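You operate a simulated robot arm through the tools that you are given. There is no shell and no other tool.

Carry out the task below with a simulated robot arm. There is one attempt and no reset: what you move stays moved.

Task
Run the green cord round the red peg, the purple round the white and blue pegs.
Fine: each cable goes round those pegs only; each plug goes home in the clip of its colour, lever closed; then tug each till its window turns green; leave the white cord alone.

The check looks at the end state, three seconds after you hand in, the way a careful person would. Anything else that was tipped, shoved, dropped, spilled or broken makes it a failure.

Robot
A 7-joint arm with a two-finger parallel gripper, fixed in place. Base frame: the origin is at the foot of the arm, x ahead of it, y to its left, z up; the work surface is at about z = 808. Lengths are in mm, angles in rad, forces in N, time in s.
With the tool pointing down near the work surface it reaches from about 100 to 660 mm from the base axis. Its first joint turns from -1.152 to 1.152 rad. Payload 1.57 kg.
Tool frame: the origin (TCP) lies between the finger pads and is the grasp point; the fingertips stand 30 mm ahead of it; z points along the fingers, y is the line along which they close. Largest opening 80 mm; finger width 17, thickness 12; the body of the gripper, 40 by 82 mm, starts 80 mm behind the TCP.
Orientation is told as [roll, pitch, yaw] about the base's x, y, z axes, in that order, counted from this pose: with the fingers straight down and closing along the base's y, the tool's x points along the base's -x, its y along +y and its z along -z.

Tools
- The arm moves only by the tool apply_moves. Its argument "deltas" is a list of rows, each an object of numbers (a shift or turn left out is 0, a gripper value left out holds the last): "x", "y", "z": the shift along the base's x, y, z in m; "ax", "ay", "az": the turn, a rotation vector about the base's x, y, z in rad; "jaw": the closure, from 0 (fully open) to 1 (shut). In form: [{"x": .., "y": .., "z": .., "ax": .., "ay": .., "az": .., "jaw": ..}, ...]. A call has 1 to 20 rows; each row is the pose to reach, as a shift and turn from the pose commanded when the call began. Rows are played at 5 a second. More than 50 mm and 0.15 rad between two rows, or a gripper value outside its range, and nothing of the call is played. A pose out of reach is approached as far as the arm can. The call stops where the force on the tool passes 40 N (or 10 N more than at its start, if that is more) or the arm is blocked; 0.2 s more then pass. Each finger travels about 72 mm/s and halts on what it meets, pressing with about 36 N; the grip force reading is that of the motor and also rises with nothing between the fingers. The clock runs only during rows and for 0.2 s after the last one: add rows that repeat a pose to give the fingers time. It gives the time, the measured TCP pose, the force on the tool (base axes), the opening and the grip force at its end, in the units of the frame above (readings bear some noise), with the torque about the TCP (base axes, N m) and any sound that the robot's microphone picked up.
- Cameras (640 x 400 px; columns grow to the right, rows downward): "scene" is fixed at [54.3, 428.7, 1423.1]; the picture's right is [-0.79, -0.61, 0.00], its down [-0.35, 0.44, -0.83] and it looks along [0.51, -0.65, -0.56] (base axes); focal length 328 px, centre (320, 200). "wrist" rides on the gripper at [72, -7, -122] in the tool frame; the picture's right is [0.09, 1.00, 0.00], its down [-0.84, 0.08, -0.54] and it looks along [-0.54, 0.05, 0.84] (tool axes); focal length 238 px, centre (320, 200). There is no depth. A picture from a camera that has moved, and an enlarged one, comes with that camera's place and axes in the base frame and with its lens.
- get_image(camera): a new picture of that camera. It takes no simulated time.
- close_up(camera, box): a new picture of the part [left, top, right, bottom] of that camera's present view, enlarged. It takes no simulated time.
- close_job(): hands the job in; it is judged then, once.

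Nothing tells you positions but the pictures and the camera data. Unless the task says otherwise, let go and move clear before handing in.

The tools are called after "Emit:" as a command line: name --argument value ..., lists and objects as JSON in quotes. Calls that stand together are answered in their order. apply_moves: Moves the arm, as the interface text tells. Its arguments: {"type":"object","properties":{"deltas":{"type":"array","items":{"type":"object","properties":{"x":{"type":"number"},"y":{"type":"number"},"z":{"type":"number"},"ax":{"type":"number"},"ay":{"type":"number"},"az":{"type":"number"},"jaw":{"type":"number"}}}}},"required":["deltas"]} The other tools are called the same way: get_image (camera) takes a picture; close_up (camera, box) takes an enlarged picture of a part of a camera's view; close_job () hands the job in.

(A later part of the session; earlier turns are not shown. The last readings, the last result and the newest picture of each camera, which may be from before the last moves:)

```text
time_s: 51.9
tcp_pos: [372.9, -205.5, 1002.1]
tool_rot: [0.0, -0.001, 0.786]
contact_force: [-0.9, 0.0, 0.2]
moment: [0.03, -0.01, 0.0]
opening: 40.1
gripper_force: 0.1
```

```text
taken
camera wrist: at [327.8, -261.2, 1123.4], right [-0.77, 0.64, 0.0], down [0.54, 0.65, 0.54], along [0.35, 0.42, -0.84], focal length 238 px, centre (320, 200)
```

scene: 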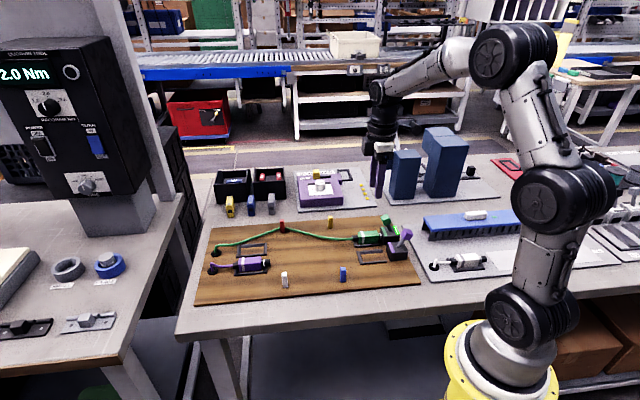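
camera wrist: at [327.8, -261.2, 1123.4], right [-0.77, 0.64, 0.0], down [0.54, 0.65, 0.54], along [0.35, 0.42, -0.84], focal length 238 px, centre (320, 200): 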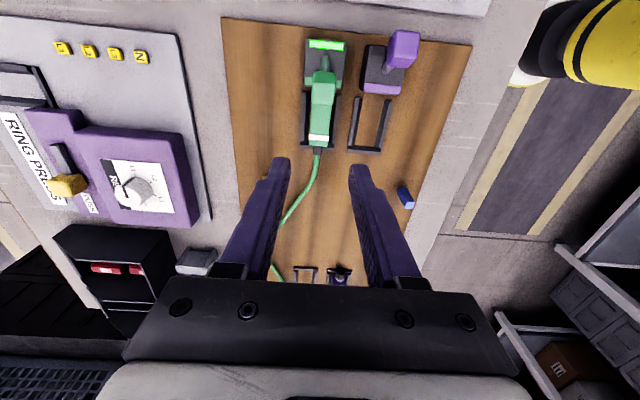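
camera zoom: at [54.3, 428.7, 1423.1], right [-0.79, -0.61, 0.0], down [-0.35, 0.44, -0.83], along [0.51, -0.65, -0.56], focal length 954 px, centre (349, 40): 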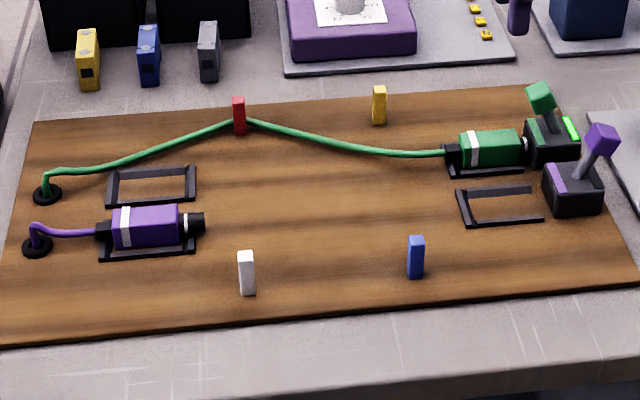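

Green is finished: the cord is round red only, the plug is home, the lever is closed and the window is green. Next is purple. I'll move high over to the purple plug and take measurements of the plug and the white and blue pegs on the way.

Emit:
apply_moves --deltas '[{"x": 0.022, "y": 0.033, "jaw": 0.42}, {"x": 0.044, "y": 0.066, "jaw": 0.42}, {"x": 0.067, "y": 0.1, "jaw": 0.42}, {"x": 0.09, "y": 0.134, "jaw": 0.42}, {"x": 0.113, "y": 0.168, "jaw": 0.42}, {"x": 0.136, "y": 0.202, "jaw": 0.42}, {"x": 0.159, "y": 0.236, "jaw": 0.42}, {"x": 0.1813, "y": 0.2696, "jaw": 0.42}, {"x": 0.1813, "y": 0.2696, "z": -0.03, "jaw": 0.42}, {"x": 0.1813, "y": 0.2696, "z": -0.03, "jaw": 0.42}]'

Emit:
get_image --camera "wrist"

Emit:
close_up --camera "wrist" --box '[240, 60, 400, 220]'

```text
time_s: 54.1
tcp_pos: [557.4, 67.2, 969.8]
tool_rot: [0.0, -0.001, 0.785]
contact_force: [0.2, -0.1, -0.7]
moment: [-0.04, 0.0, 0.01]
opening: 46.4
gripper_force: 0.0
```

```text
taken
camera wrist: at [511.8, 11.8, 1090.3], right [-0.77, 0.64, 0.0], down [0.54, 0.65, 0.54], along [0.35, 0.42, -0.84], focal length 238 px, centre (320, 200)
```

wrist: 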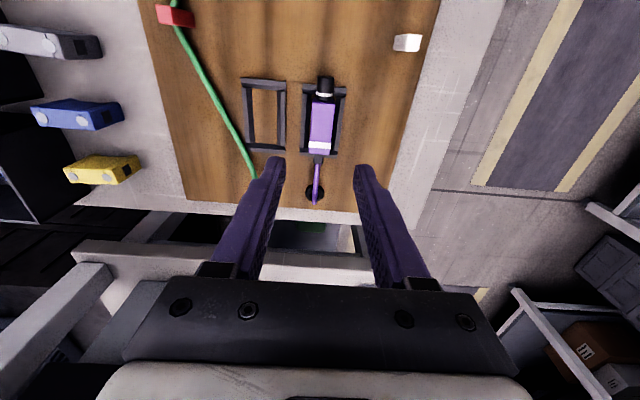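

```text
2.50 times, centred on (320, 140) of wrist
camera zoom: at [511.8, 11.8, 1090.3], right [-0.77, 0.64, 0.0], down [0.54, 0.65, 0.54], along [0.35, 0.42, -0.84], focal length 596 px, centre (320, 350)
```

zoom: 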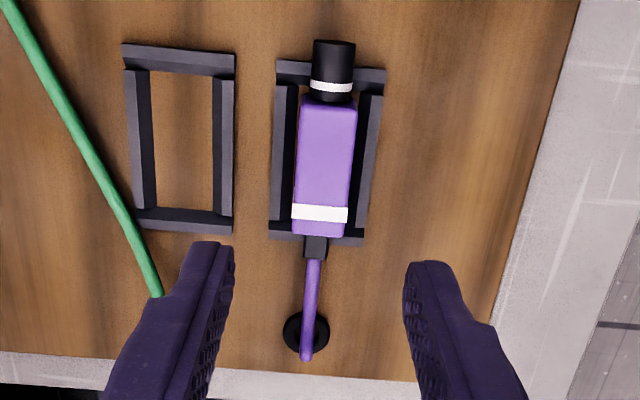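

I'll zoom in on the white peg from here for its exact position.

Emit:
close_up --camera "wrist" --box '[370, 10, 450, 70]'

Emit:
close_up --camera "scene" --box '[265, 255, 360, 310]'

```text
6.67 times, centred on (410, 40) of wrist
camera zoom: at [511.8, 11.8, 1090.3], right [-0.77, 0.64, 0.0], down [0.54, 0.65, 0.54], along [0.35, 0.42, -0.84], focal length 1589 px, centre (-280, 1267)
```

zoom: 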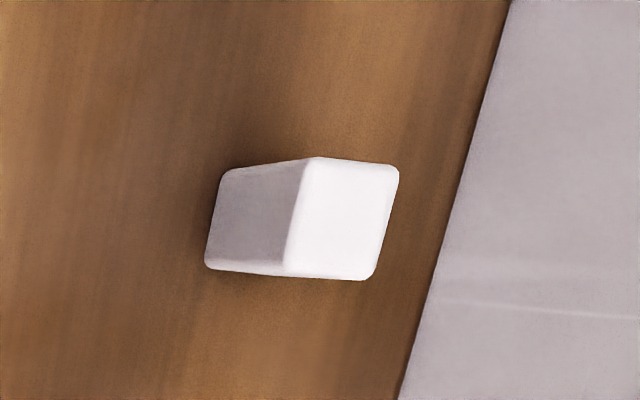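

```text
6.74 times, centred on (312, 282) of scene
camera zoom: at [54.3, 428.7, 1423.1], right [-0.79, -0.62, 0.0], down [-0.35, 0.44, -0.83], along [0.51, -0.65, -0.56], focal length 2208 px, centre (370, -356)
```

zoom: 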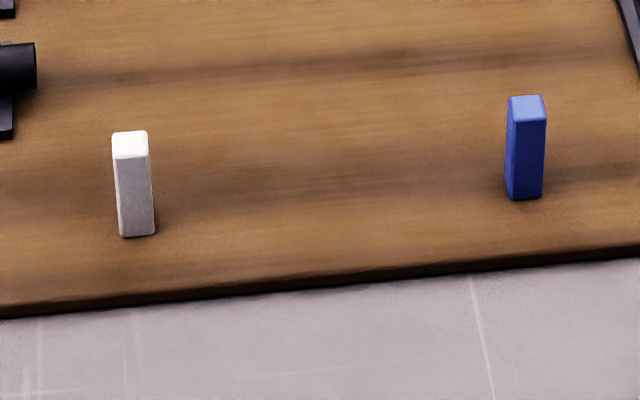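

The white peg is at about s=-360.5, w=277.5 with its top at z≈856, and blue is about 139 mm further along the board. I'll lower over the purple plug for a final check.

Emit:
apply_moves --deltas '[{"x": -0.0004, "y": 0.0004, "z": -0.03}, {"x": -0.0004, "y": 0.0004, "z": -0.06}, {"x": -0.0004, "y": 0.0004, "z": -0.09}, {"x": -0.0004, "y": 0.0004, "z": -0.098}, {"x": -0.0004, "y": 0.0004, "z": -0.098}]'

Emit:
close_up --camera "wrist" --box '[240, 80, 400, 220]'

```text
time_s: 55.3
tcp_pos: [554.4, 65.8, 870.5]
tool_rot: [0.0, 0.001, 0.785]
contact_force: [0.9, 0.5, -0.7]
moment: [-0.02, 0.02, -0.01]
opening: 46.3
gripper_force: 0.1
```

```text
2.86 times, centred on (320, 150) of wrist
camera zoom: at [508.2, 9.4, 991.8], right [-0.77, 0.64, 0.0], down [0.54, 0.65, 0.54], along [0.34, 0.42, -0.84], focal length 681 px, centre (320, 343)
```

zoom: 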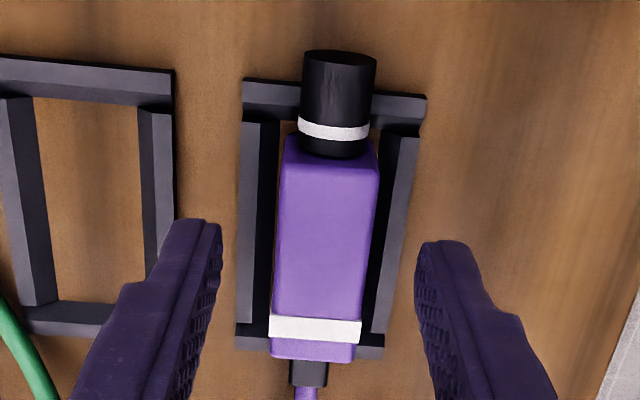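

It's well centred. I'll lower to the same height as before and grip.

Emit:
apply_moves --deltas '[{"x": -0.0003, "y": 0.0003, "z": -0.006}, {"x": -0.0003, "y": 0.0003, "z": -0.0114}, {"x": -0.0003, "y": 0.0003, "z": -0.0114}, {"x": -0.0003, "y": 0.0003, "z": -0.0114, "jaw": 0.6}, {"x": -0.0003, "y": 0.0003, "z": -0.0114, "jaw": 0.8}, {"x": -0.0003, "y": 0.0003, "z": -0.0114, "jaw": 0.9}, {"x": -0.0003, "y": 0.0003, "z": -0.0114, "jaw": 0.9}]'

Emit:
close_up --camera "wrist" --box '[240, 80, 400, 220]'

```text
time_s: 56.9
tcp_pos: [554.1, 65.8, 860.1]
tool_rot: [0.0, 0.002, 0.786]
contact_force: [-0.1, -0.4, 0.4]
moment: [0.01, 0.0, 0.02]
opening: 23.0
gripper_force: 35.7
```

```text
2.86 times, centred on (320, 150) of wrist
camera zoom: at [508.4, 9.8, 981.2], right [-0.77, 0.64, 0.0], down [0.54, 0.65, 0.54], along [0.34, 0.42, -0.84], focal length 681 px, centre (320, 343)
```

zoom: 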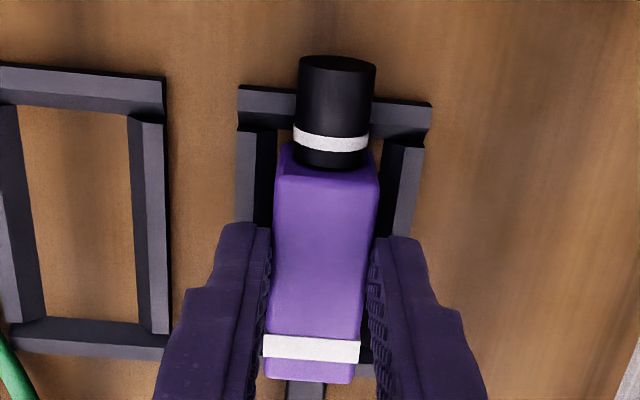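

The purple plug is gripped. This time I'll stay low the whole way. I'll lift just over the cradle, go straight out past the white peg's outer line, then run along outside with the cord always taut, so it catches the peg low down.

Emit:
apply_moves --deltas '[{"z": 0.006}, {"z": 0.012}, {"x": -0.0141, "y": 0.0141, "z": 0.012}, {"x": -0.0283, "y": 0.0283, "z": 0.012}, {"x": -0.0424, "y": 0.0424, "z": 0.01}, {"x": -0.0566, "y": 0.0566, "z": 0.006}, {"x": -0.0707, "y": 0.0707, "z": 0.005}, {"x": -0.0817, "y": 0.0817, "z": 0.005}, {"x": -0.0959, "y": 0.0676, "z": 0.005}, {"x": -0.11, "y": 0.0535, "z": 0.005}, {"x": -0.1242, "y": 0.0393, "z": 0.005}, {"x": -0.1383, "y": 0.0252, "z": 0.005}, {"x": -0.1525, "y": 0.011, "z": 0.005}, {"x": -0.1673, "y": -0.0038, "z": 0.005}, {"x": -0.1673, "y": -0.0038, "z": 0.005}]'

Emit:
close_up --camera "scene" --box '[200, 210, 380, 320]'

Emit:
get_image --camera "wrist"

```text
time_s: 60.1
tcp_pos: [387.2, 62.3, 866.0]
tool_rot: [0.0, 0.001, 0.786]
contact_force: [0.4, 1.0, -0.8]
moment: [0.02, -0.02, 0.01]
opening: 23.1
gripper_force: 35.7
```

```text
3.56 times, centred on (290, 265) of scene
camera zoom: at [54.3, 428.7, 1423.1], right [-0.79, -0.61, 0.0], down [-0.35, 0.44, -0.83], along [0.51, -0.65, -0.56], focal length 1165 px, centre (427, -31)
```

zoom: 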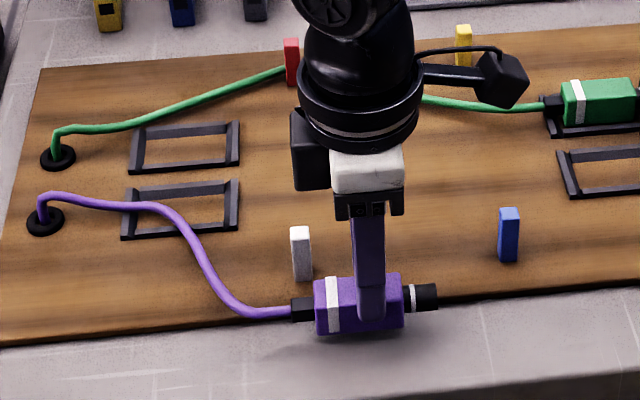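

```text
taken
camera wrist: at [341.8, 7.0, 986.9], right [-0.77, 0.64, 0.0], down [0.54, 0.65, 0.54], along [0.35, 0.42, -0.84], focal length 238 px, centre (320, 200)
```

wrist: 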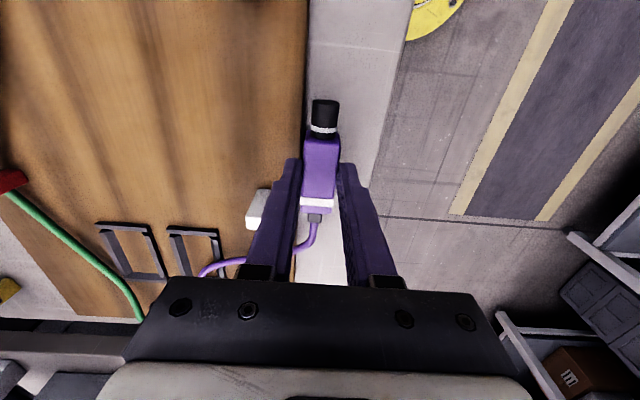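

The purple cord lies on the board and passes outside the white peg. I'll continue along the outside to tauten it against the peg.

Emit:
apply_moves --deltas '[{"x": -0.0106, "y": -0.0106}, {"x": -0.0212, "y": -0.0212}, {"x": -0.0318, "y": -0.0318}, {"x": -0.0424, "y": -0.0424}, {"x": -0.053, "y": -0.053}, {"x": -0.0636, "y": -0.0636}, {"x": -0.0636, "y": -0.0636}]'

Emit:
close_up --camera "scene" --box '[200, 210, 380, 320]'

Emit:
close_up --camera "scene" --box '[260, 260, 320, 305]'

```text
time_s: 61.7
tcp_pos: [322.7, -3.3, 865.1]
tool_rot: [-0.001, 0.003, 0.786]
contact_force: [0.0, 0.0, -1.1]
moment: [-0.02, -0.01, 0.03]
opening: 23.0
gripper_force: 36.1
```

```text
3.56 times, centred on (290, 265) of scene
camera zoom: at [54.3, 428.7, 1423.1], right [-0.79, -0.61, 0.0], down [-0.35, 0.44, -0.83], along [0.51, -0.65, -0.56], focal length 1165 px, centre (427, -31)
```

zoom: 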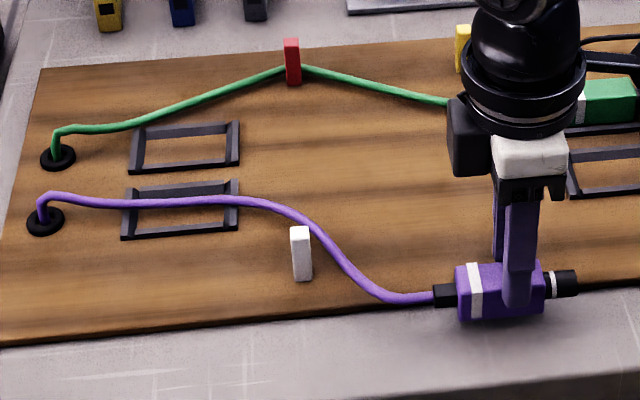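

```text
8.89 times, centred on (290, 282) of scene
camera zoom: at [54.3, 428.7, 1423.1], right [-0.79, -0.61, 0.0], down [-0.35, 0.44, -0.83], along [0.51, -0.65, -0.56], focal length 2914 px, centre (587, -533)
```

zoom: 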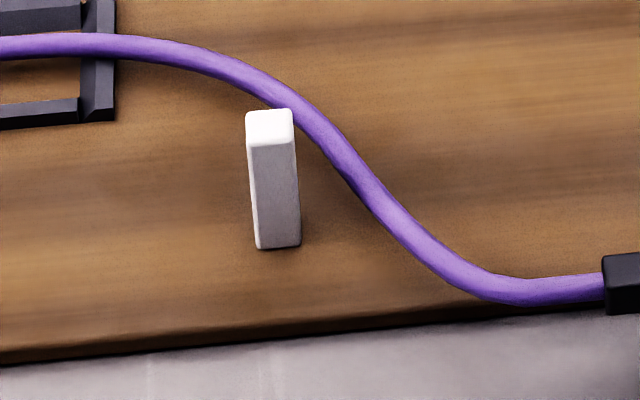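

The elastic cord hopped to the inner side of the white peg because the plug end was too close and high at the crossing. There's much more room on this side, so I'll lift over again, swing far outside, lower, and run past both pegs at a distance so the cord settles low before touching them.

Emit:
apply_moves --deltas '[{"z": 0.025}, {"z": 0.05}, {"z": 0.075}, {"z": 0.1}, {"x": 0.0, "y": 0.02, "z": 0.105}, {"x": -0.0002, "y": 0.044, "z": 0.105}, {"x": -0.0004, "y": 0.068, "z": 0.105}, {"x": -0.0007, "y": 0.0912, "z": 0.105}, {"x": -0.0007, "y": 0.0912, "z": 0.105}]'

Emit:
close_up --camera "scene" --box '[200, 190, 380, 320]'

Emit:
get_image --camera "wrist"

```text
time_s: 63.7
tcp_pos: [321.8, 89.3, 971.2]
tool_rot: [0.0, 0.001, 0.786]
contact_force: [0.1, 0.3, -0.6]
moment: [0.0, 0.0, 0.03]
opening: 23.1
gripper_force: 35.2
```

```text
3.08 times, centred on (290, 255) of scene
camera zoom: at [54.3, 428.7, 1423.1], right [-0.79, -0.62, 0.0], down [-0.35, 0.44, -0.83], along [0.51, -0.65, -0.56], focal length 1009 px, centre (412, 31)
```

zoom: 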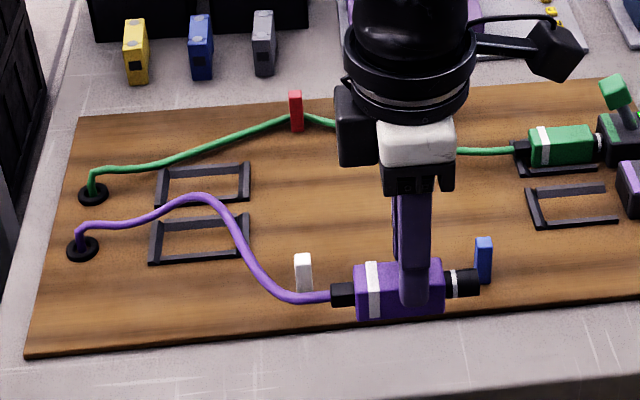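

```text
taken
camera wrist: at [275.7, 34.6, 1092.0], right [-0.77, 0.64, 0.0], down [0.54, 0.65, 0.54], along [0.35, 0.42, -0.84], focal length 238 px, centre (320, 200)
```

wrist: 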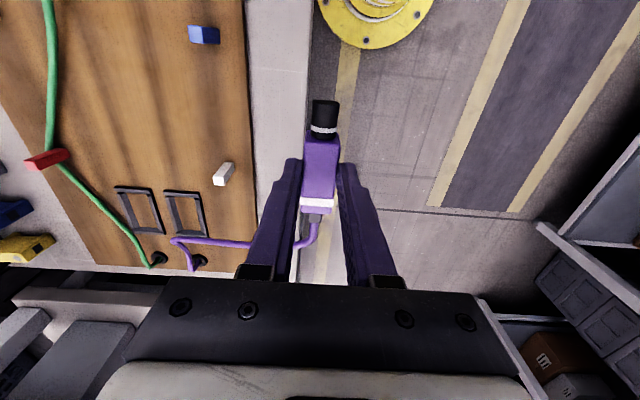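

The purple cord is now well outside the white peg. I'll lower with the cord end pitched down, then run along far outside, past both pegs.

Emit:
apply_moves --deltas '[{"z": -0.025, "ax": -0.07, "ay": 0.07}, {"z": -0.05, "ax": -0.14, "ay": 0.14}, {"z": -0.08, "ax": -0.14, "ay": 0.14}, {"z": -0.105, "ax": -0.14, "ay": 0.14}, {"x": -0.0106, "y": -0.0106, "z": -0.11, "ax": -0.14, "ay": 0.14}, {"x": -0.0247, "y": -0.0247, "z": -0.11, "ax": -0.14, "ay": 0.14}, {"x": -0.0389, "y": -0.0389, "z": -0.11, "ax": -0.14, "ay": 0.14}, {"x": -0.053, "y": -0.053, "z": -0.11, "ax": -0.14, "ay": 0.14}, {"x": -0.0672, "y": -0.0672, "z": -0.11, "ax": -0.14, "ay": 0.14}, {"x": -0.0672, "y": -0.0672, "z": -0.11, "ax": -0.14, "ay": 0.14}]'

Emit:
close_up --camera "scene" --box '[200, 210, 420, 330]'

Emit:
get_image --camera "wrist"

```text
time_s: 65.9
tcp_pos: [254.5, 22.5, 860.7]
tool_rot: [0.001, 0.199, 0.784]
contact_force: [-1.3, 0.7, -0.8]
moment: [0.0, -0.05, 0.01]
opening: 23.1
gripper_force: 35.9
```

```text
2.91 times, centred on (310, 270) of scene
camera zoom: at [54.3, 428.7, 1423.1], right [-0.79, -0.61, 0.0], down [-0.35, 0.44, -0.83], along [0.51, -0.65, -0.56], focal length 954 px, centre (349, -4)
```

zoom: 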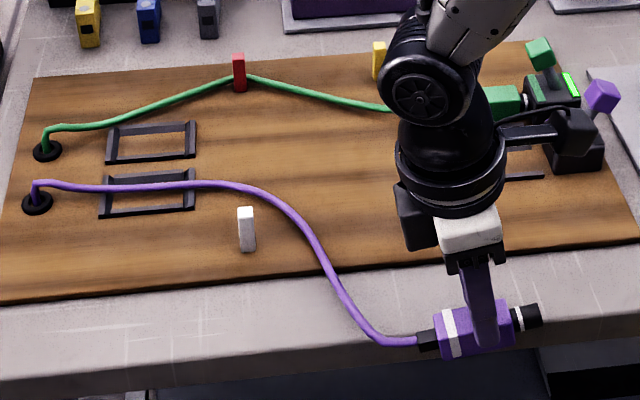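

```text
taken
camera wrist: at [227.0, -14.1, 993.6], right [-0.77, 0.64, 0.02], down [0.6, 0.71, 0.37], along [0.22, 0.29, -0.93], focal length 238 px, centre (320, 200)
```

wrist: 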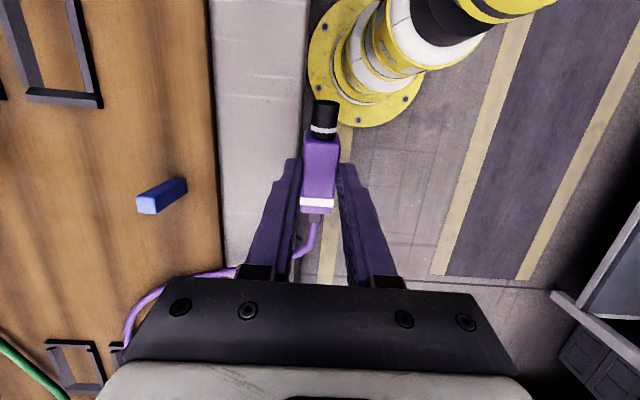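

The cord again hopped to the inner side of the white peg, but it is outside blue. I'll continue by taking the plug around blue to the clip with the plug turned, so the cord trails outside blue. Afterwards I can lift the cord itself over the white peg with the fingers.

Emit:
apply_moves --deltas '[{"x": -0.0141, "y": -0.0141, "az": 0.14}, {"x": -0.0283, "y": -0.0283, "az": 0.28}, {"x": -0.0396, "y": -0.0396, "az": 0.42}, {"x": -0.0396, "y": -0.0396, "az": 0.56}, {"x": -0.0396, "y": -0.0396, "az": 0.7}, {"x": -0.0396, "y": -0.0396, "az": 0.84}, {"x": -0.0396, "y": -0.0396, "az": 0.98}, {"x": -0.0396, "y": -0.0396, "az": 1.047}, {"x": -0.0396, "y": -0.0396, "az": 1.047}]'

Emit:
close_up --camera "scene" --box '[200, 210, 440, 350]'

Emit:
get_image --camera "wrist"

```text
time_s: 67.9
tcp_pos: [215.6, -18.2, 860.9]
tool_rot: [0.001, 0.198, 1.834]
contact_force: [0.0, -0.7, -0.5]
moment: [0.0, 0.0, 0.0]
opening: 22.7
gripper_force: 35.1
```

```text
2.67 times, centred on (320, 280) of scene
camera zoom: at [54.3, 428.7, 1423.1], right [-0.79, -0.61, 0.0], down [-0.35, 0.44, -0.83], along [0.51, -0.65, -0.56], focal length 874 px, centre (320, -13)
```

zoom: 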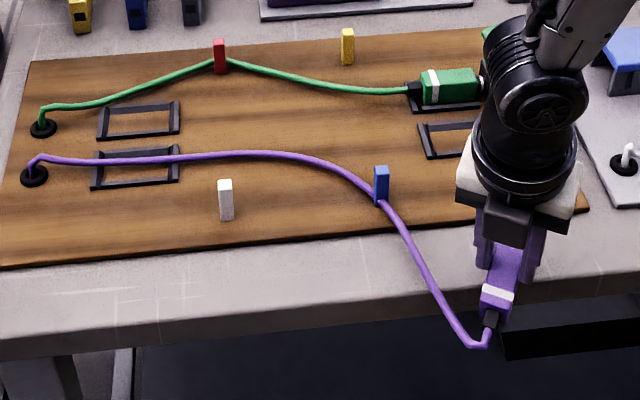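

```text
taken
camera wrist: at [234.8, -61.1, 994.0], right [-0.94, -0.35, 0.02], down [-0.32, 0.88, 0.37], along [-0.14, 0.34, -0.93], focal length 238 px, centre (320, 200)
```

wrist: 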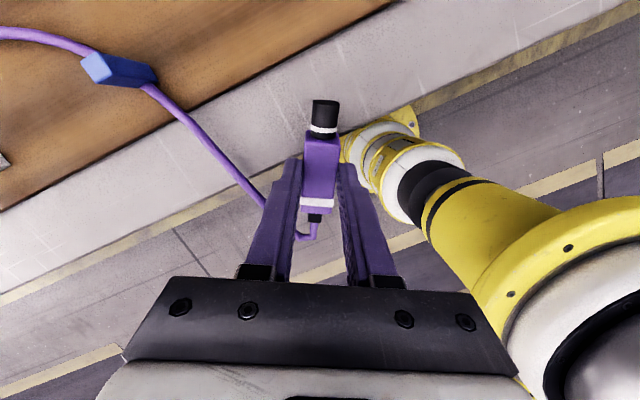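

The cord is pressed against the inner faces of both pegs and wants to spring outward. I'll raise the plug high so the cord lifts over both pegs to the outer side. First I'll level the plug and go up.

Emit:
apply_moves --deltas '[{"z": 0.02, "ax": 0.0966, "ay": 0.0259}, {"z": 0.045, "ax": 0.1932, "ay": 0.0518}, {"z": 0.08, "ax": 0.1932, "ay": 0.0518}, {"z": 0.115, "ax": 0.1932, "ay": 0.0518}, {"z": 0.15, "ax": 0.1932, "ay": 0.0518}, {"z": 0.18, "ax": 0.1932, "ay": 0.0518}, {"z": 0.18, "ax": 0.1932, "ay": 0.0518}]'

Emit:
close_up --camera "scene" --box '[200, 190, 440, 340]'

Emit:
get_image --camera "wrist"

```text
time_s: 69.5
tcp_pos: [218.8, -18.3, 1040.5]
tool_rot: [0.002, -0.003, 1.832]
contact_force: [-0.6, 0.2, -0.9]
moment: [0.01, -0.01, -0.01]
opening: 23.0
gripper_force: 35.0
```

```text
2.67 times, centred on (320, 265) of scene
camera zoom: at [54.3, 428.7, 1423.1], right [-0.79, -0.61, 0.0], down [-0.35, 0.44, -0.83], along [0.51, -0.65, -0.56], focal length 874 px, centre (320, 27)
```

zoom: 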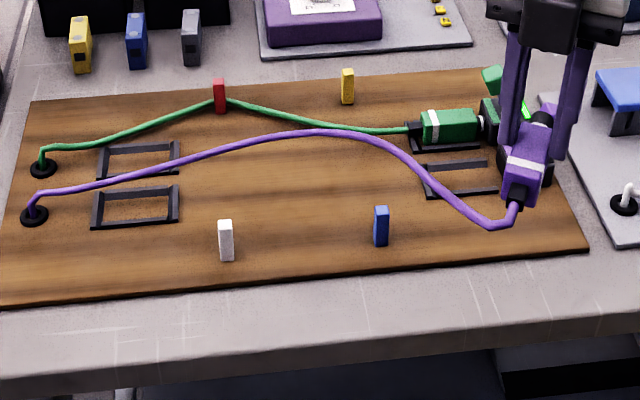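

```text
taken
camera wrist: at [243.3, -86.2, 1162.5], right [-0.94, -0.35, 0.0], down [-0.29, 0.79, 0.54], along [-0.19, 0.51, -0.84], focal length 238 px, centre (320, 200)
```

wrist: 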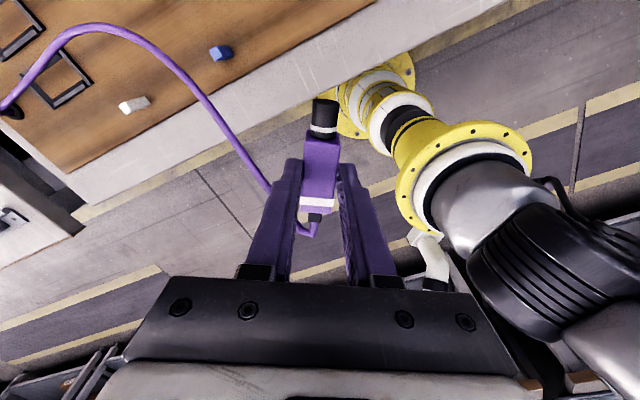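

The cord is up in the air, clear of both pegs. I'll turn the plug to line up with the direct line from the grommet, so the cord straightens outside both pegs.

Emit:
apply_moves --deltas '[{"x": -0.0005, "y": 0.002, "z": 0.002, "az": -0.14}, {"x": -0.001, "y": 0.004, "z": 0.004, "az": -0.28}, {"x": -0.0015, "y": 0.006, "z": 0.006, "az": -0.42}, {"x": -0.002, "y": 0.008, "z": 0.008, "az": -0.56}, {"x": -0.0025, "y": 0.01, "z": 0.01, "az": -0.7}, {"x": -0.003, "y": 0.012, "z": 0.012, "az": -0.84}, {"x": -0.0035, "y": 0.014, "z": 0.014, "az": -0.98}, {"x": -0.004, "y": 0.016, "z": 0.016, "az": -1.12}, {"x": -0.0045, "y": 0.018, "z": 0.018, "az": -1.26}, {"x": -0.0049, "y": 0.0191, "z": 0.02, "az": -1.4}, {"x": -0.0049, "y": 0.0191, "z": 0.02, "az": -1.52}, {"x": -0.0049, "y": 0.0191, "z": 0.02, "az": -1.52}]'

Emit:
close_up --camera "scene" --box '[200, 190, 440, 340]'

Emit:
get_image --camera "wrist"

```text
time_s: 72.1
tcp_pos: [211.6, 1.3, 1061.5]
tool_rot: [0.0, -0.003, 0.31]
contact_force: [-0.1, 0.2, -0.8]
moment: [0.03, 0.01, -0.02]
opening: 23.1
gripper_force: 35.7
```

```text
2.67 times, centred on (320, 265) of scene
camera zoom: at [54.3, 428.7, 1423.1], right [-0.79, -0.61, 0.0], down [-0.35, 0.44, -0.83], along [0.51, -0.65, -0.56], focal length 874 px, centre (320, 27)
```

zoom: 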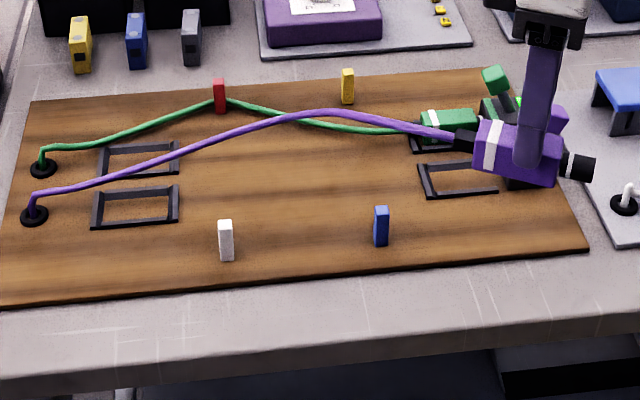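

```text
taken
camera wrist: at [145.8, -26.7, 1181.9], right [-0.39, 0.92, 0.0], down [0.77, 0.33, 0.54], along [0.5, 0.21, -0.84], focal length 238 px, centre (320, 200)
```

wrist: 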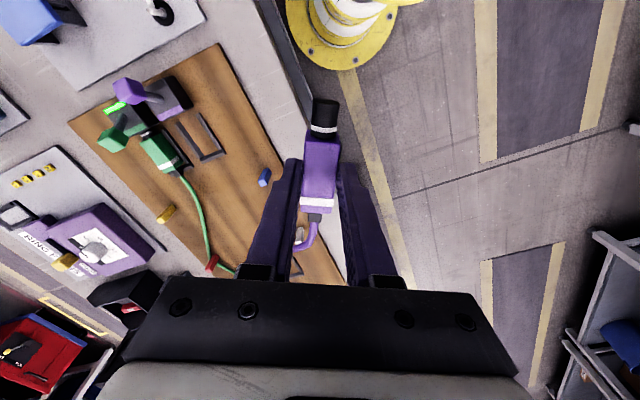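

The cord is stiff and, with slack, naturally settles inside the pegs, so the dependable way is to plug in first and then lift the cord over each peg with the fingers. I'll bring the plug over the purple frame now.

Emit:
apply_moves --deltas '[{"x": 0.014, "y": -0.014, "z": -0.01, "az": 0.0475}, {"x": 0.0279, "y": -0.0279, "z": -0.02, "az": 0.095}, {"x": 0.0419, "y": -0.0419, "z": -0.03, "az": 0.1425}, {"x": 0.0558, "y": -0.0558, "z": -0.045, "az": 0.19}, {"x": 0.0698, "y": -0.0698, "z": -0.06, "az": 0.2375}, {"x": 0.0837, "y": -0.0837, "z": -0.075, "az": 0.285}, {"x": 0.0977, "y": -0.0977, "z": -0.09, "az": 0.3325}, {"x": 0.1116, "y": -0.1116, "z": -0.11, "az": 0.38}, {"x": 0.1256, "y": -0.1256, "z": -0.13, "az": 0.4275}, {"x": 0.1395, "y": -0.1395, "z": -0.15, "az": 0.475}, {"x": 0.1395, "y": -0.1395, "z": -0.175, "az": 0.475}, {"x": 0.1395, "y": -0.1395, "z": -0.185, "az": 0.475}, {"x": 0.1395, "y": -0.1395, "z": -0.185, "az": 0.475}]'

Emit:
close_up --camera "scene" --box '[200, 190, 440, 340]'

Emit:
get_image --camera "wrist"

Emit:
close_up --camera "wrist" --box '[250, 0, 410, 160]'

```text
time_s: 74.9
tcp_pos: [350.1, -139.9, 876.1]
tool_rot: [-0.001, -0.002, 0.79]
contact_force: [-0.4, 0.1, -0.7]
moment: [0.01, -0.02, 0.01]
opening: 23.1
gripper_force: 35.6
```

```text
2.67 times, centred on (320, 265) of scene
camera zoom: at [54.3, 428.7, 1423.1], right [-0.79, -0.61, 0.0], down [-0.35, 0.44, -0.83], along [0.51, -0.65, -0.56], focal length 874 px, centre (320, 27)
```

zoom: 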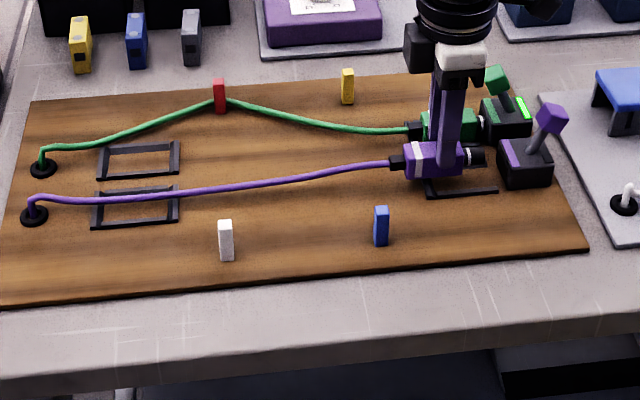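

```text
taken
camera wrist: at [304.1, -194.0, 997.1], right [-0.77, 0.64, 0.0], down [0.53, 0.65, 0.54], along [0.35, 0.42, -0.84], focal length 238 px, centre (320, 200)
```

wrist: 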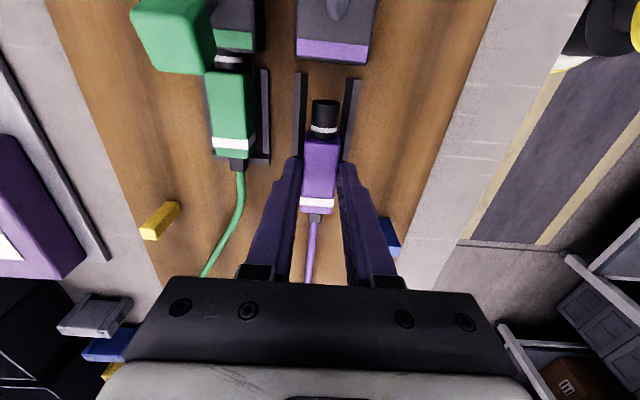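

```text
2.50 times, centred on (330, 80) of wrist
camera zoom: at [304.1, -194.0, 997.1], right [-0.77, 0.64, 0.0], down [0.53, 0.65, 0.54], along [0.35, 0.42, -0.84], focal length 596 px, centre (295, 500)
```

zoom: 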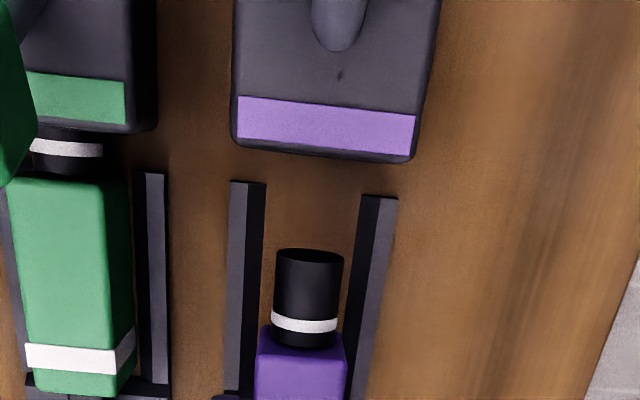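

The purple cord reels itself back and is now straight to the frame. I'll repeat what worked on green: shift 1.2 mm to centre the nose, tilt nose-down and advance to the port.

Emit:
apply_moves --deltas '[{"x": -0.0008, "y": 0.0008, "z": -0.005, "ax": 0.028, "ay": -0.028}, {"x": -0.0008, "y": 0.0008, "z": -0.009, "ax": 0.0566, "ay": -0.0566}, {"x": -0.0065, "y": -0.0049, "z": -0.0095, "ax": 0.0566, "ay": -0.0566}, {"x": -0.0115, "y": -0.0098, "z": -0.011, "ax": 0.0566, "ay": -0.0566}, {"x": -0.0115, "y": -0.0098, "z": -0.011, "ax": 0.0566, "ay": -0.0566}]'

Emit:
close_up --camera "wrist" --box '[250, 0, 410, 160]'

Emit:
close_up --camera "scene" --box '[365, 236, 400, 264]'

```text
time_s: 76.1
tcp_pos: [337.5, -148.7, 865.8]
tool_rot: [0.001, -0.082, 0.79]
contact_force: [0.2, -0.2, -0.6]
moment: [0.01, 0.0, 0.03]
opening: 22.9
gripper_force: 35.2
```

```text
2.50 times, centred on (330, 80) of wrist
camera zoom: at [286.1, -211.0, 979.7], right [-0.77, 0.64, -0.01], down [0.5, 0.61, 0.61], along [0.39, 0.47, -0.79], focal length 596 px, centre (295, 500)
```

zoom: 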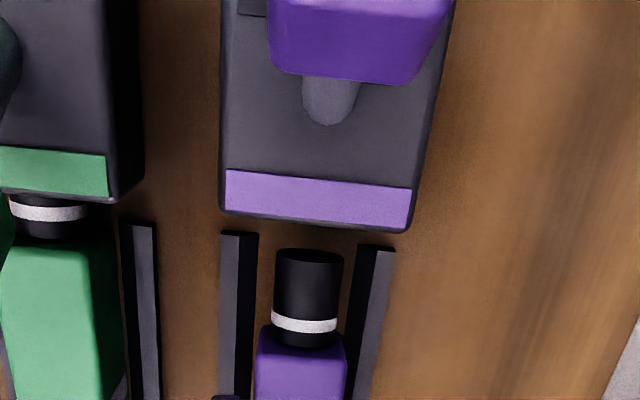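

```text
14.29 times, centred on (382, 250) of scene
camera zoom: at [54.3, 428.7, 1423.1], right [-0.79, -0.61, 0.0], down [-0.35, 0.44, -0.83], along [0.51, -0.65, -0.56], focal length 4683 px, centre (-573, -514)
```

zoom: 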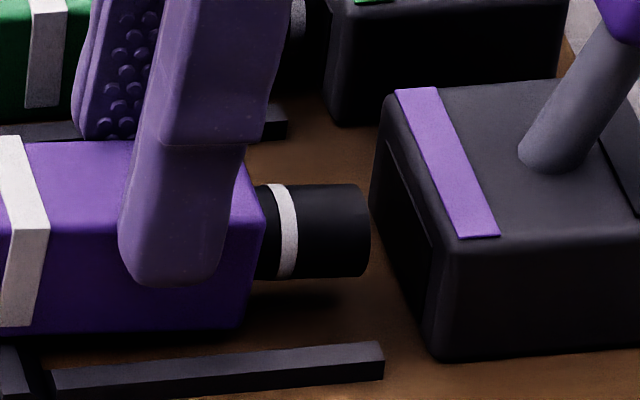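

The height matches the port. I'll shift another 0.9 mm to centre the nose, then ease it in.

Emit:
apply_moves --deltas '[{"x": -0.0006, "y": 0.0006, "z": -0.0005}, {"x": -0.002, "y": -0.0008, "z": -0.0008}, {"x": -0.0041, "y": -0.0029, "z": -0.0008}, {"x": -0.0059, "y": -0.0047, "z": -0.0008}, {"x": -0.008, "y": -0.0068, "z": -0.0008}, {"x": -0.0102, "y": -0.0089, "z": -0.0008}, {"x": -0.0102, "y": -0.0089, "z": -0.0008}]'

Emit:
close_up --camera "wrist" --box '[250, 0, 410, 160]'

Emit:
close_up --camera "scene" --box '[355, 236, 400, 270]'

```text
time_s: 77.7
tcp_pos: [329.1, -158.2, 863.1]
tool_rot: [-0.001, -0.082, 0.787]
contact_force: [-0.7, 0.0, -0.2]
moment: [0.01, -0.02, 0.03]
opening: 22.8
gripper_force: 35.2
```

```text
2.50 times, centred on (330, 80) of wrist
camera zoom: at [277.0, -220.2, 978.8], right [-0.77, 0.64, -0.01], down [0.5, 0.61, 0.61], along [0.39, 0.47, -0.79], focal length 596 px, centre (295, 500)
```

zoom: 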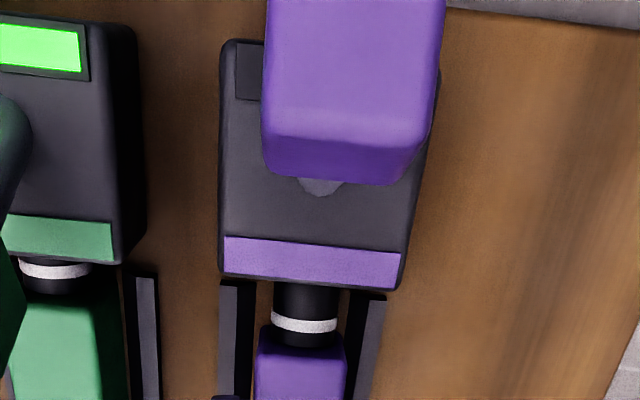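

```text
11.76 times, centred on (378, 253) of scene
camera zoom: at [54.3, 428.7, 1423.1], right [-0.79, -0.61, 0.0], down [-0.35, 0.44, -0.83], along [0.51, -0.65, -0.56], focal length 3856 px, centre (-356, -424)
```

zoom: 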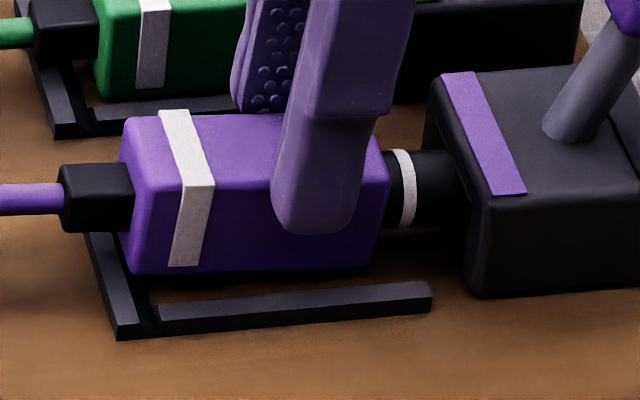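

It's in with no contact force. I'll level it, lower it into the frame, and push home with a 1 mm side correction.

Emit:
apply_moves --deltas '[{"x": -0.0018, "y": -0.0011, "z": -0.0007, "ax": -0.014, "ay": 0.014}, {"x": -0.0035, "y": -0.0021, "z": -0.0014, "ax": -0.028, "ay": 0.028}, {"x": -0.005, "y": -0.0035, "z": -0.0022, "ax": -0.042, "ay": 0.042}, {"x": -0.0057, "y": -0.0042, "z": -0.003, "ax": -0.0566, "ay": 0.0566}, {"x": -0.0057, "y": -0.0042, "z": -0.0035, "ax": -0.0566, "ay": 0.0566}, {"x": -0.0061, "y": -0.0046, "z": -0.0035, "ax": -0.0566, "ay": 0.0566}, {"x": -0.0061, "y": -0.0046, "z": -0.0035, "ax": -0.0566, "ay": 0.0566}]'

Emit:
close_up --camera "wrist" --box '[280, 60, 360, 160]'

Emit:
close_up --camera "scene" --box '[355, 236, 400, 270]'

```text
time_s: 79.3
tcp_pos: [324.0, -161.3, 860.4]
tool_rot: [-0.002, -0.003, 0.788]
contact_force: [15.0, 21.5, 3.4]
moment: [0.76, -0.46, -0.13]
opening: 22.8
gripper_force: 35.3
```

```text
4.00 times, centred on (320, 110) of wrist
camera zoom: at [278.1, -216.4, 981.3], right [-0.77, 0.64, 0.0], down [0.53, 0.65, 0.54], along [0.35, 0.42, -0.84], focal length 953 px, centre (320, 560)
```

zoom: 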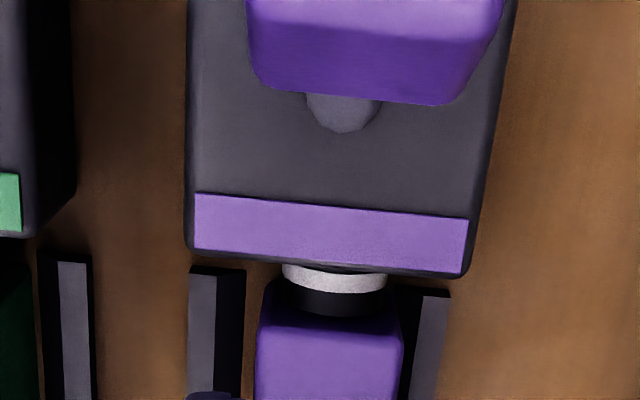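

```text
11.76 times, centred on (378, 253) of scene
camera zoom: at [54.6, 429.2, 1422.9], right [-0.79, -0.62, 0.0], down [-0.35, 0.44, -0.83], along [0.51, -0.65, -0.56], focal length 3856 px, centre (-356, -424)
```

zoom: 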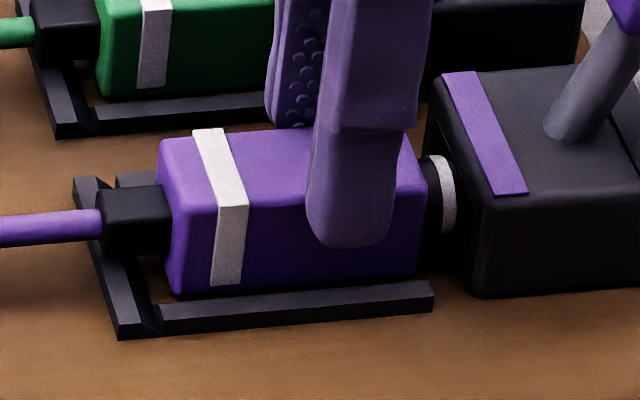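

The plug is at its stop, with the ring at the face like green's. I'll give one last small push, then relax, release and rise.

Emit:
apply_moves --deltas '[{"x": -0.0006, "y": 0.0}, {"x": -0.0006, "y": 0.0}, {"x": 0.0008, "y": 0.001}, {"x": 0.0008, "y": 0.001, "jaw": 0.7}, {"x": 0.0008, "y": 0.001, "jaw": 0.5}, {"x": 0.0008, "y": 0.001, "jaw": 0.5}, {"x": 0.0008, "y": 0.001, "z": 0.02, "jaw": 0.5}, {"x": 0.0008, "y": 0.001, "z": 0.05, "jaw": 0.5}, {"x": 0.0008, "y": 0.001, "z": 0.09, "jaw": 0.5}, {"x": 0.0008, "y": 0.001, "z": 0.12, "jaw": 0.5}, {"x": 0.0008, "y": 0.001, "z": 0.12, "jaw": 0.5}]'

Emit:
get_image --camera "wrist"

Emit:
close_up --camera "scene" --box '[200, 200, 440, 320]'

```text
time_s: 81.7
tcp_pos: [321.7, -159.7, 980.6]
tool_rot: [0.001, -0.003, 0.791]
contact_force: [0.2, 0.0, -0.8]
moment: [-0.01, 0.01, -0.01]
opening: 39.6
gripper_force: 0.0
```

```text
taken
camera wrist: at [276.7, -215.2, 1101.3], right [-0.77, 0.64, 0.0], down [0.54, 0.65, 0.54], along [0.35, 0.42, -0.84], focal length 238 px, centre (320, 200)
```

wrist: 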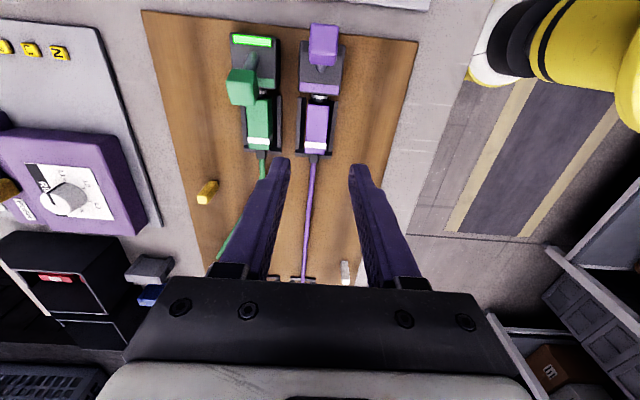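

```text
2.67 times, centred on (320, 260) of scene
camera zoom: at [54.3, 428.7, 1423.1], right [-0.79, -0.61, 0.0], down [-0.35, 0.44, -0.83], along [0.51, -0.65, -0.56], focal length 874 px, centre (320, 40)
```

zoom: 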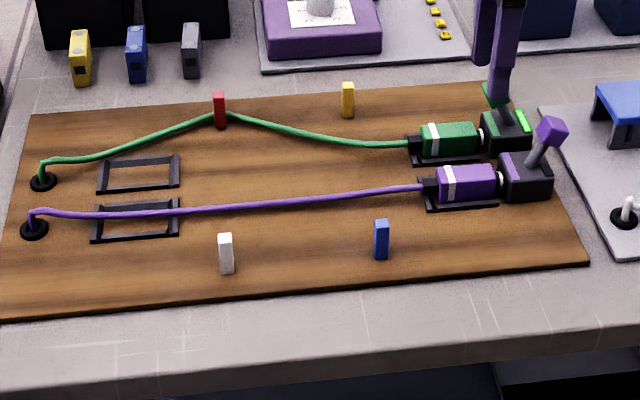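

The purple plug is seated. I'll close its lever the same way, starting from behind the knob.

Emit:
apply_moves --deltas '[{"x": -0.0175, "y": -0.0191, "jaw": 1.0}, {"x": -0.035, "y": -0.0382, "jaw": 1.0}, {"x": -0.0525, "y": -0.0574, "jaw": 1.0}, {"x": -0.0699, "y": -0.0765, "jaw": 1.0}, {"x": -0.0699, "y": -0.0765, "z": -0.025, "jaw": 1.0}, {"x": -0.0699, "y": -0.0765, "z": -0.05, "jaw": 1.0}, {"x": -0.0699, "y": -0.0765, "z": -0.077, "jaw": 1.0}, {"x": -0.0699, "y": -0.0765, "z": -0.077, "jaw": 1.0}]'

Emit:
close_up --camera "scene" --box '[350, 190, 440, 270]'

```text
time_s: 83.5
tcp_pos: [252.7, -235.8, 904.2]
tool_rot: [0.002, -0.002, 0.788]
contact_force: [0.0, 0.2, -0.8]
moment: [0.01, 0.02, 0.01]
opening: 0.0
gripper_force: 20.9
```

```text
5.00 times, centred on (395, 230) of scene
camera zoom: at [54.3, 428.7, 1423.1], right [-0.79, -0.61, 0.0], down [-0.35, 0.44, -0.83], along [0.51, -0.65, -0.56], focal length 1639 px, centre (-55, 50)
```

zoom: 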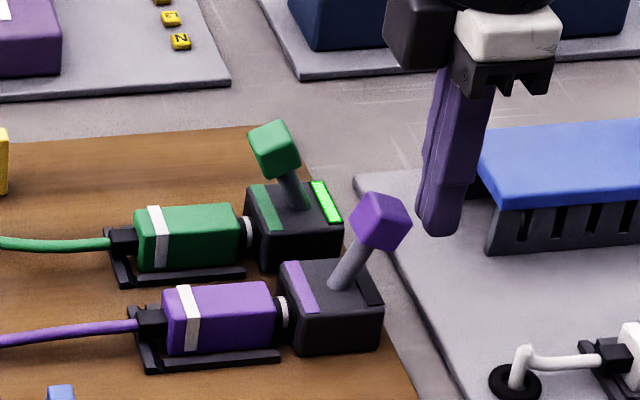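

The fingers are behind the purple knob and the purple plug sits like the green one. I'll push the lever forward.

Emit:
apply_moves --deltas '[{"x": 0.0035, "y": 0.0035, "z": -0.002}, {"x": 0.0071, "y": 0.0071, "z": -0.002}, {"x": 0.0106, "y": 0.0106, "z": -0.002}, {"x": 0.0141, "y": 0.0141, "z": -0.002}, {"x": 0.0177, "y": 0.0177, "z": -0.002}, {"x": 0.0212, "y": 0.0212, "z": -0.002}, {"x": 0.0247, "y": 0.0247, "z": -0.002}, {"x": 0.0276, "y": 0.0276, "z": -0.003}, {"x": 0.0297, "y": 0.0297, "z": -0.003}, {"x": 0.0297, "y": 0.0297, "z": -0.003}]'

Emit:
close_up --camera "scene" --box '[350, 190, 440, 270]'

```text
time_s: 85.7
tcp_pos: [283.6, -206.7, 900.6]
tool_rot: [0.002, -0.001, 0.789]
contact_force: [0.4, 0.6, -0.4]
moment: [-0.01, 0.0, 0.01]
opening: 0.1
gripper_force: 21.1
```

```text
5.00 times, centred on (395, 230) of scene
camera zoom: at [54.3, 428.7, 1423.1], right [-0.79, -0.62, 0.0], down [-0.35, 0.44, -0.83], along [0.51, -0.65, -0.56], focal length 1639 px, centre (-55, 50)
```

zoom: 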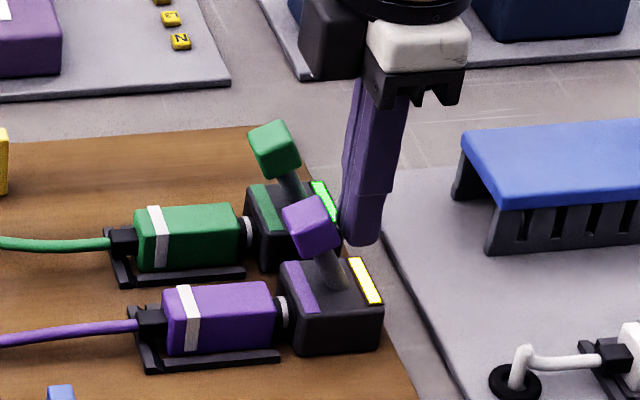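

The purple lever is closed and its window is yellow. Next comes routing: I'll back off, rise, and hover over the middle of the purple cord between the white and blue pegs.

Emit:
apply_moves --deltas '[{"x": -0.0071, "y": -0.0071}, {"x": -0.0071, "y": -0.0071, "z": 0.03}, {"x": -0.0071, "y": -0.0071, "z": 0.06}, {"x": -0.0071, "y": -0.0071, "z": 0.09}, {"x": 0.0217, "y": 0.0221, "z": 0.09, "jaw": 0.5}, {"x": 0.0505, "y": 0.0513, "z": 0.09, "jaw": 0.5}, {"x": 0.0793, "y": 0.0805, "z": 0.09, "jaw": 0.5}, {"x": 0.1081, "y": 0.1097, "z": 0.09, "jaw": 0.5}, {"x": 0.1369, "y": 0.1389, "z": 0.09, "jaw": 0.5}, {"x": 0.1657, "y": 0.1681, "z": 0.09, "jaw": 0.5}, {"x": 0.1657, "y": 0.1681, "z": 0.06, "jaw": 0.5}, {"x": 0.1657, "y": 0.1681, "z": 0.03, "jaw": 0.5}, {"x": 0.1657, "y": 0.1681, "z": 0.0, "jaw": 0.5}, {"x": 0.1657, "y": 0.1681, "z": 0.0, "jaw": 0.5}]'

Emit:
get_image --camera "wrist"

Emit:
get_image --camera "scene"

Emit:
close_up --camera "scene" --box '[270, 220, 360, 300]'

```text
time_s: 88.7
tcp_pos: [448.3, -41.0, 899.4]
tool_rot: [-0.001, -0.002, 0.789]
contact_force: [1.0, 0.3, 0.3]
moment: [-0.06, -0.01, -0.02]
opening: 40.2
gripper_force: 0.0
```

```text
taken
camera wrist: at [402.2, -95.7, 1019.9], right [-0.77, 0.64, 0.0], down [0.54, 0.65, 0.54], along [0.35, 0.42, -0.84], focal length 238 px, centre (320, 200)
```

wrist: 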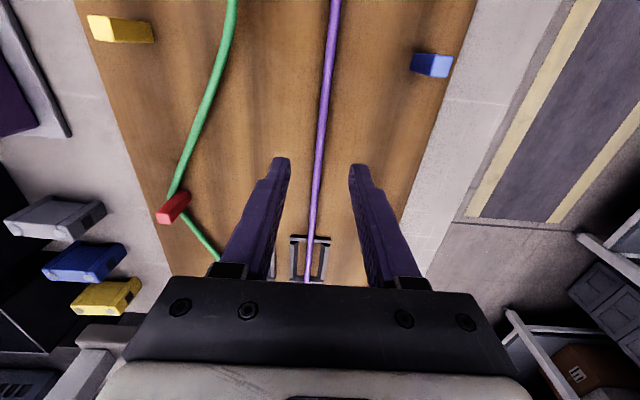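

```text
taken
```

scene: 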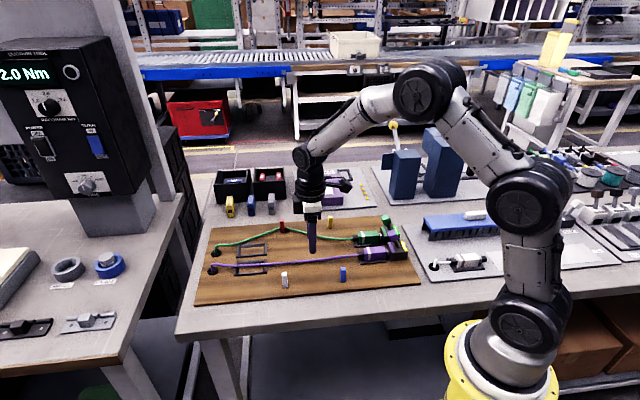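

```text
5.00 times, centred on (315, 260) of scene
camera zoom: at [54.3, 428.7, 1423.1], right [-0.79, -0.62, 0.0], down [-0.35, 0.44, -0.83], along [0.51, -0.65, -0.56], focal length 1639 px, centre (345, -100)
```

zoom: 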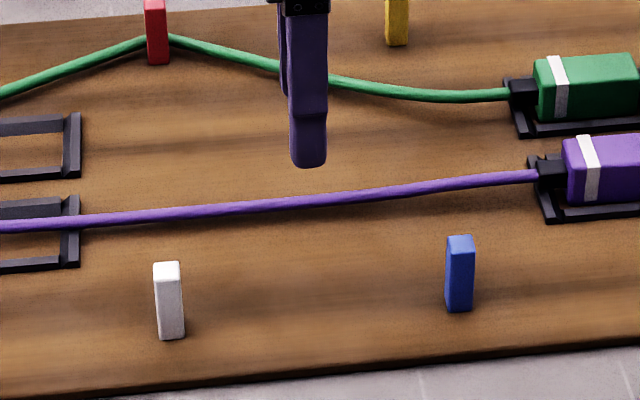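

The purple cord runs right between the open fingers. I'll lower to it carefully.

Emit:
apply_moves --deltas '[{"x": 0.0005, "y": -0.0005, "z": -0.02}, {"x": 0.0005, "y": -0.0005, "z": -0.035}, {"x": 0.0005, "y": -0.0005, "z": -0.045}, {"x": 0.0005, "y": -0.0005, "z": -0.0485}, {"x": 0.0005, "y": -0.0005, "z": -0.0485}]'

Emit:
close_up --camera "wrist" --box '[240, 100, 400, 240]'

Emit:
close_up --camera "scene" --box '[285, 235, 335, 275]'

```text
time_s: 89.9
tcp_pos: [450.7, -40.2, 851.9]
tool_rot: [0.001, 0.0, 0.789]
contact_force: [0.4, -0.7, 0.0]
moment: [0.03, -0.03, 0.03]
opening: 39.9
gripper_force: 0.0
```

```text
2.86 times, centred on (320, 170) of wrist
camera zoom: at [403.7, -95.4, 972.5], right [-0.77, 0.64, 0.0], down [0.53, 0.65, 0.54], along [0.35, 0.42, -0.84], focal length 681 px, centre (320, 286)
```

zoom: 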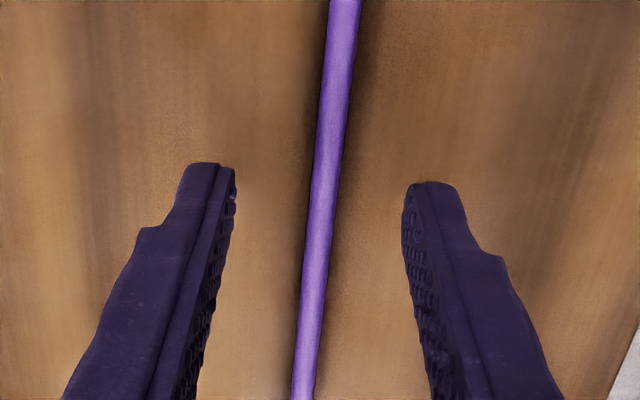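

```text
10.00 times, centred on (310, 255) of scene
camera zoom: at [54.3, 428.7, 1423.1], right [-0.79, -0.61, 0.0], down [-0.35, 0.44, -0.83], along [0.51, -0.65, -0.56], focal length 3278 px, centre (420, -350)
```

zoom: 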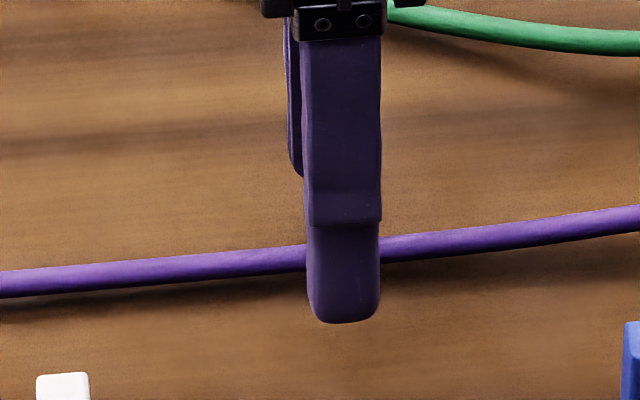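

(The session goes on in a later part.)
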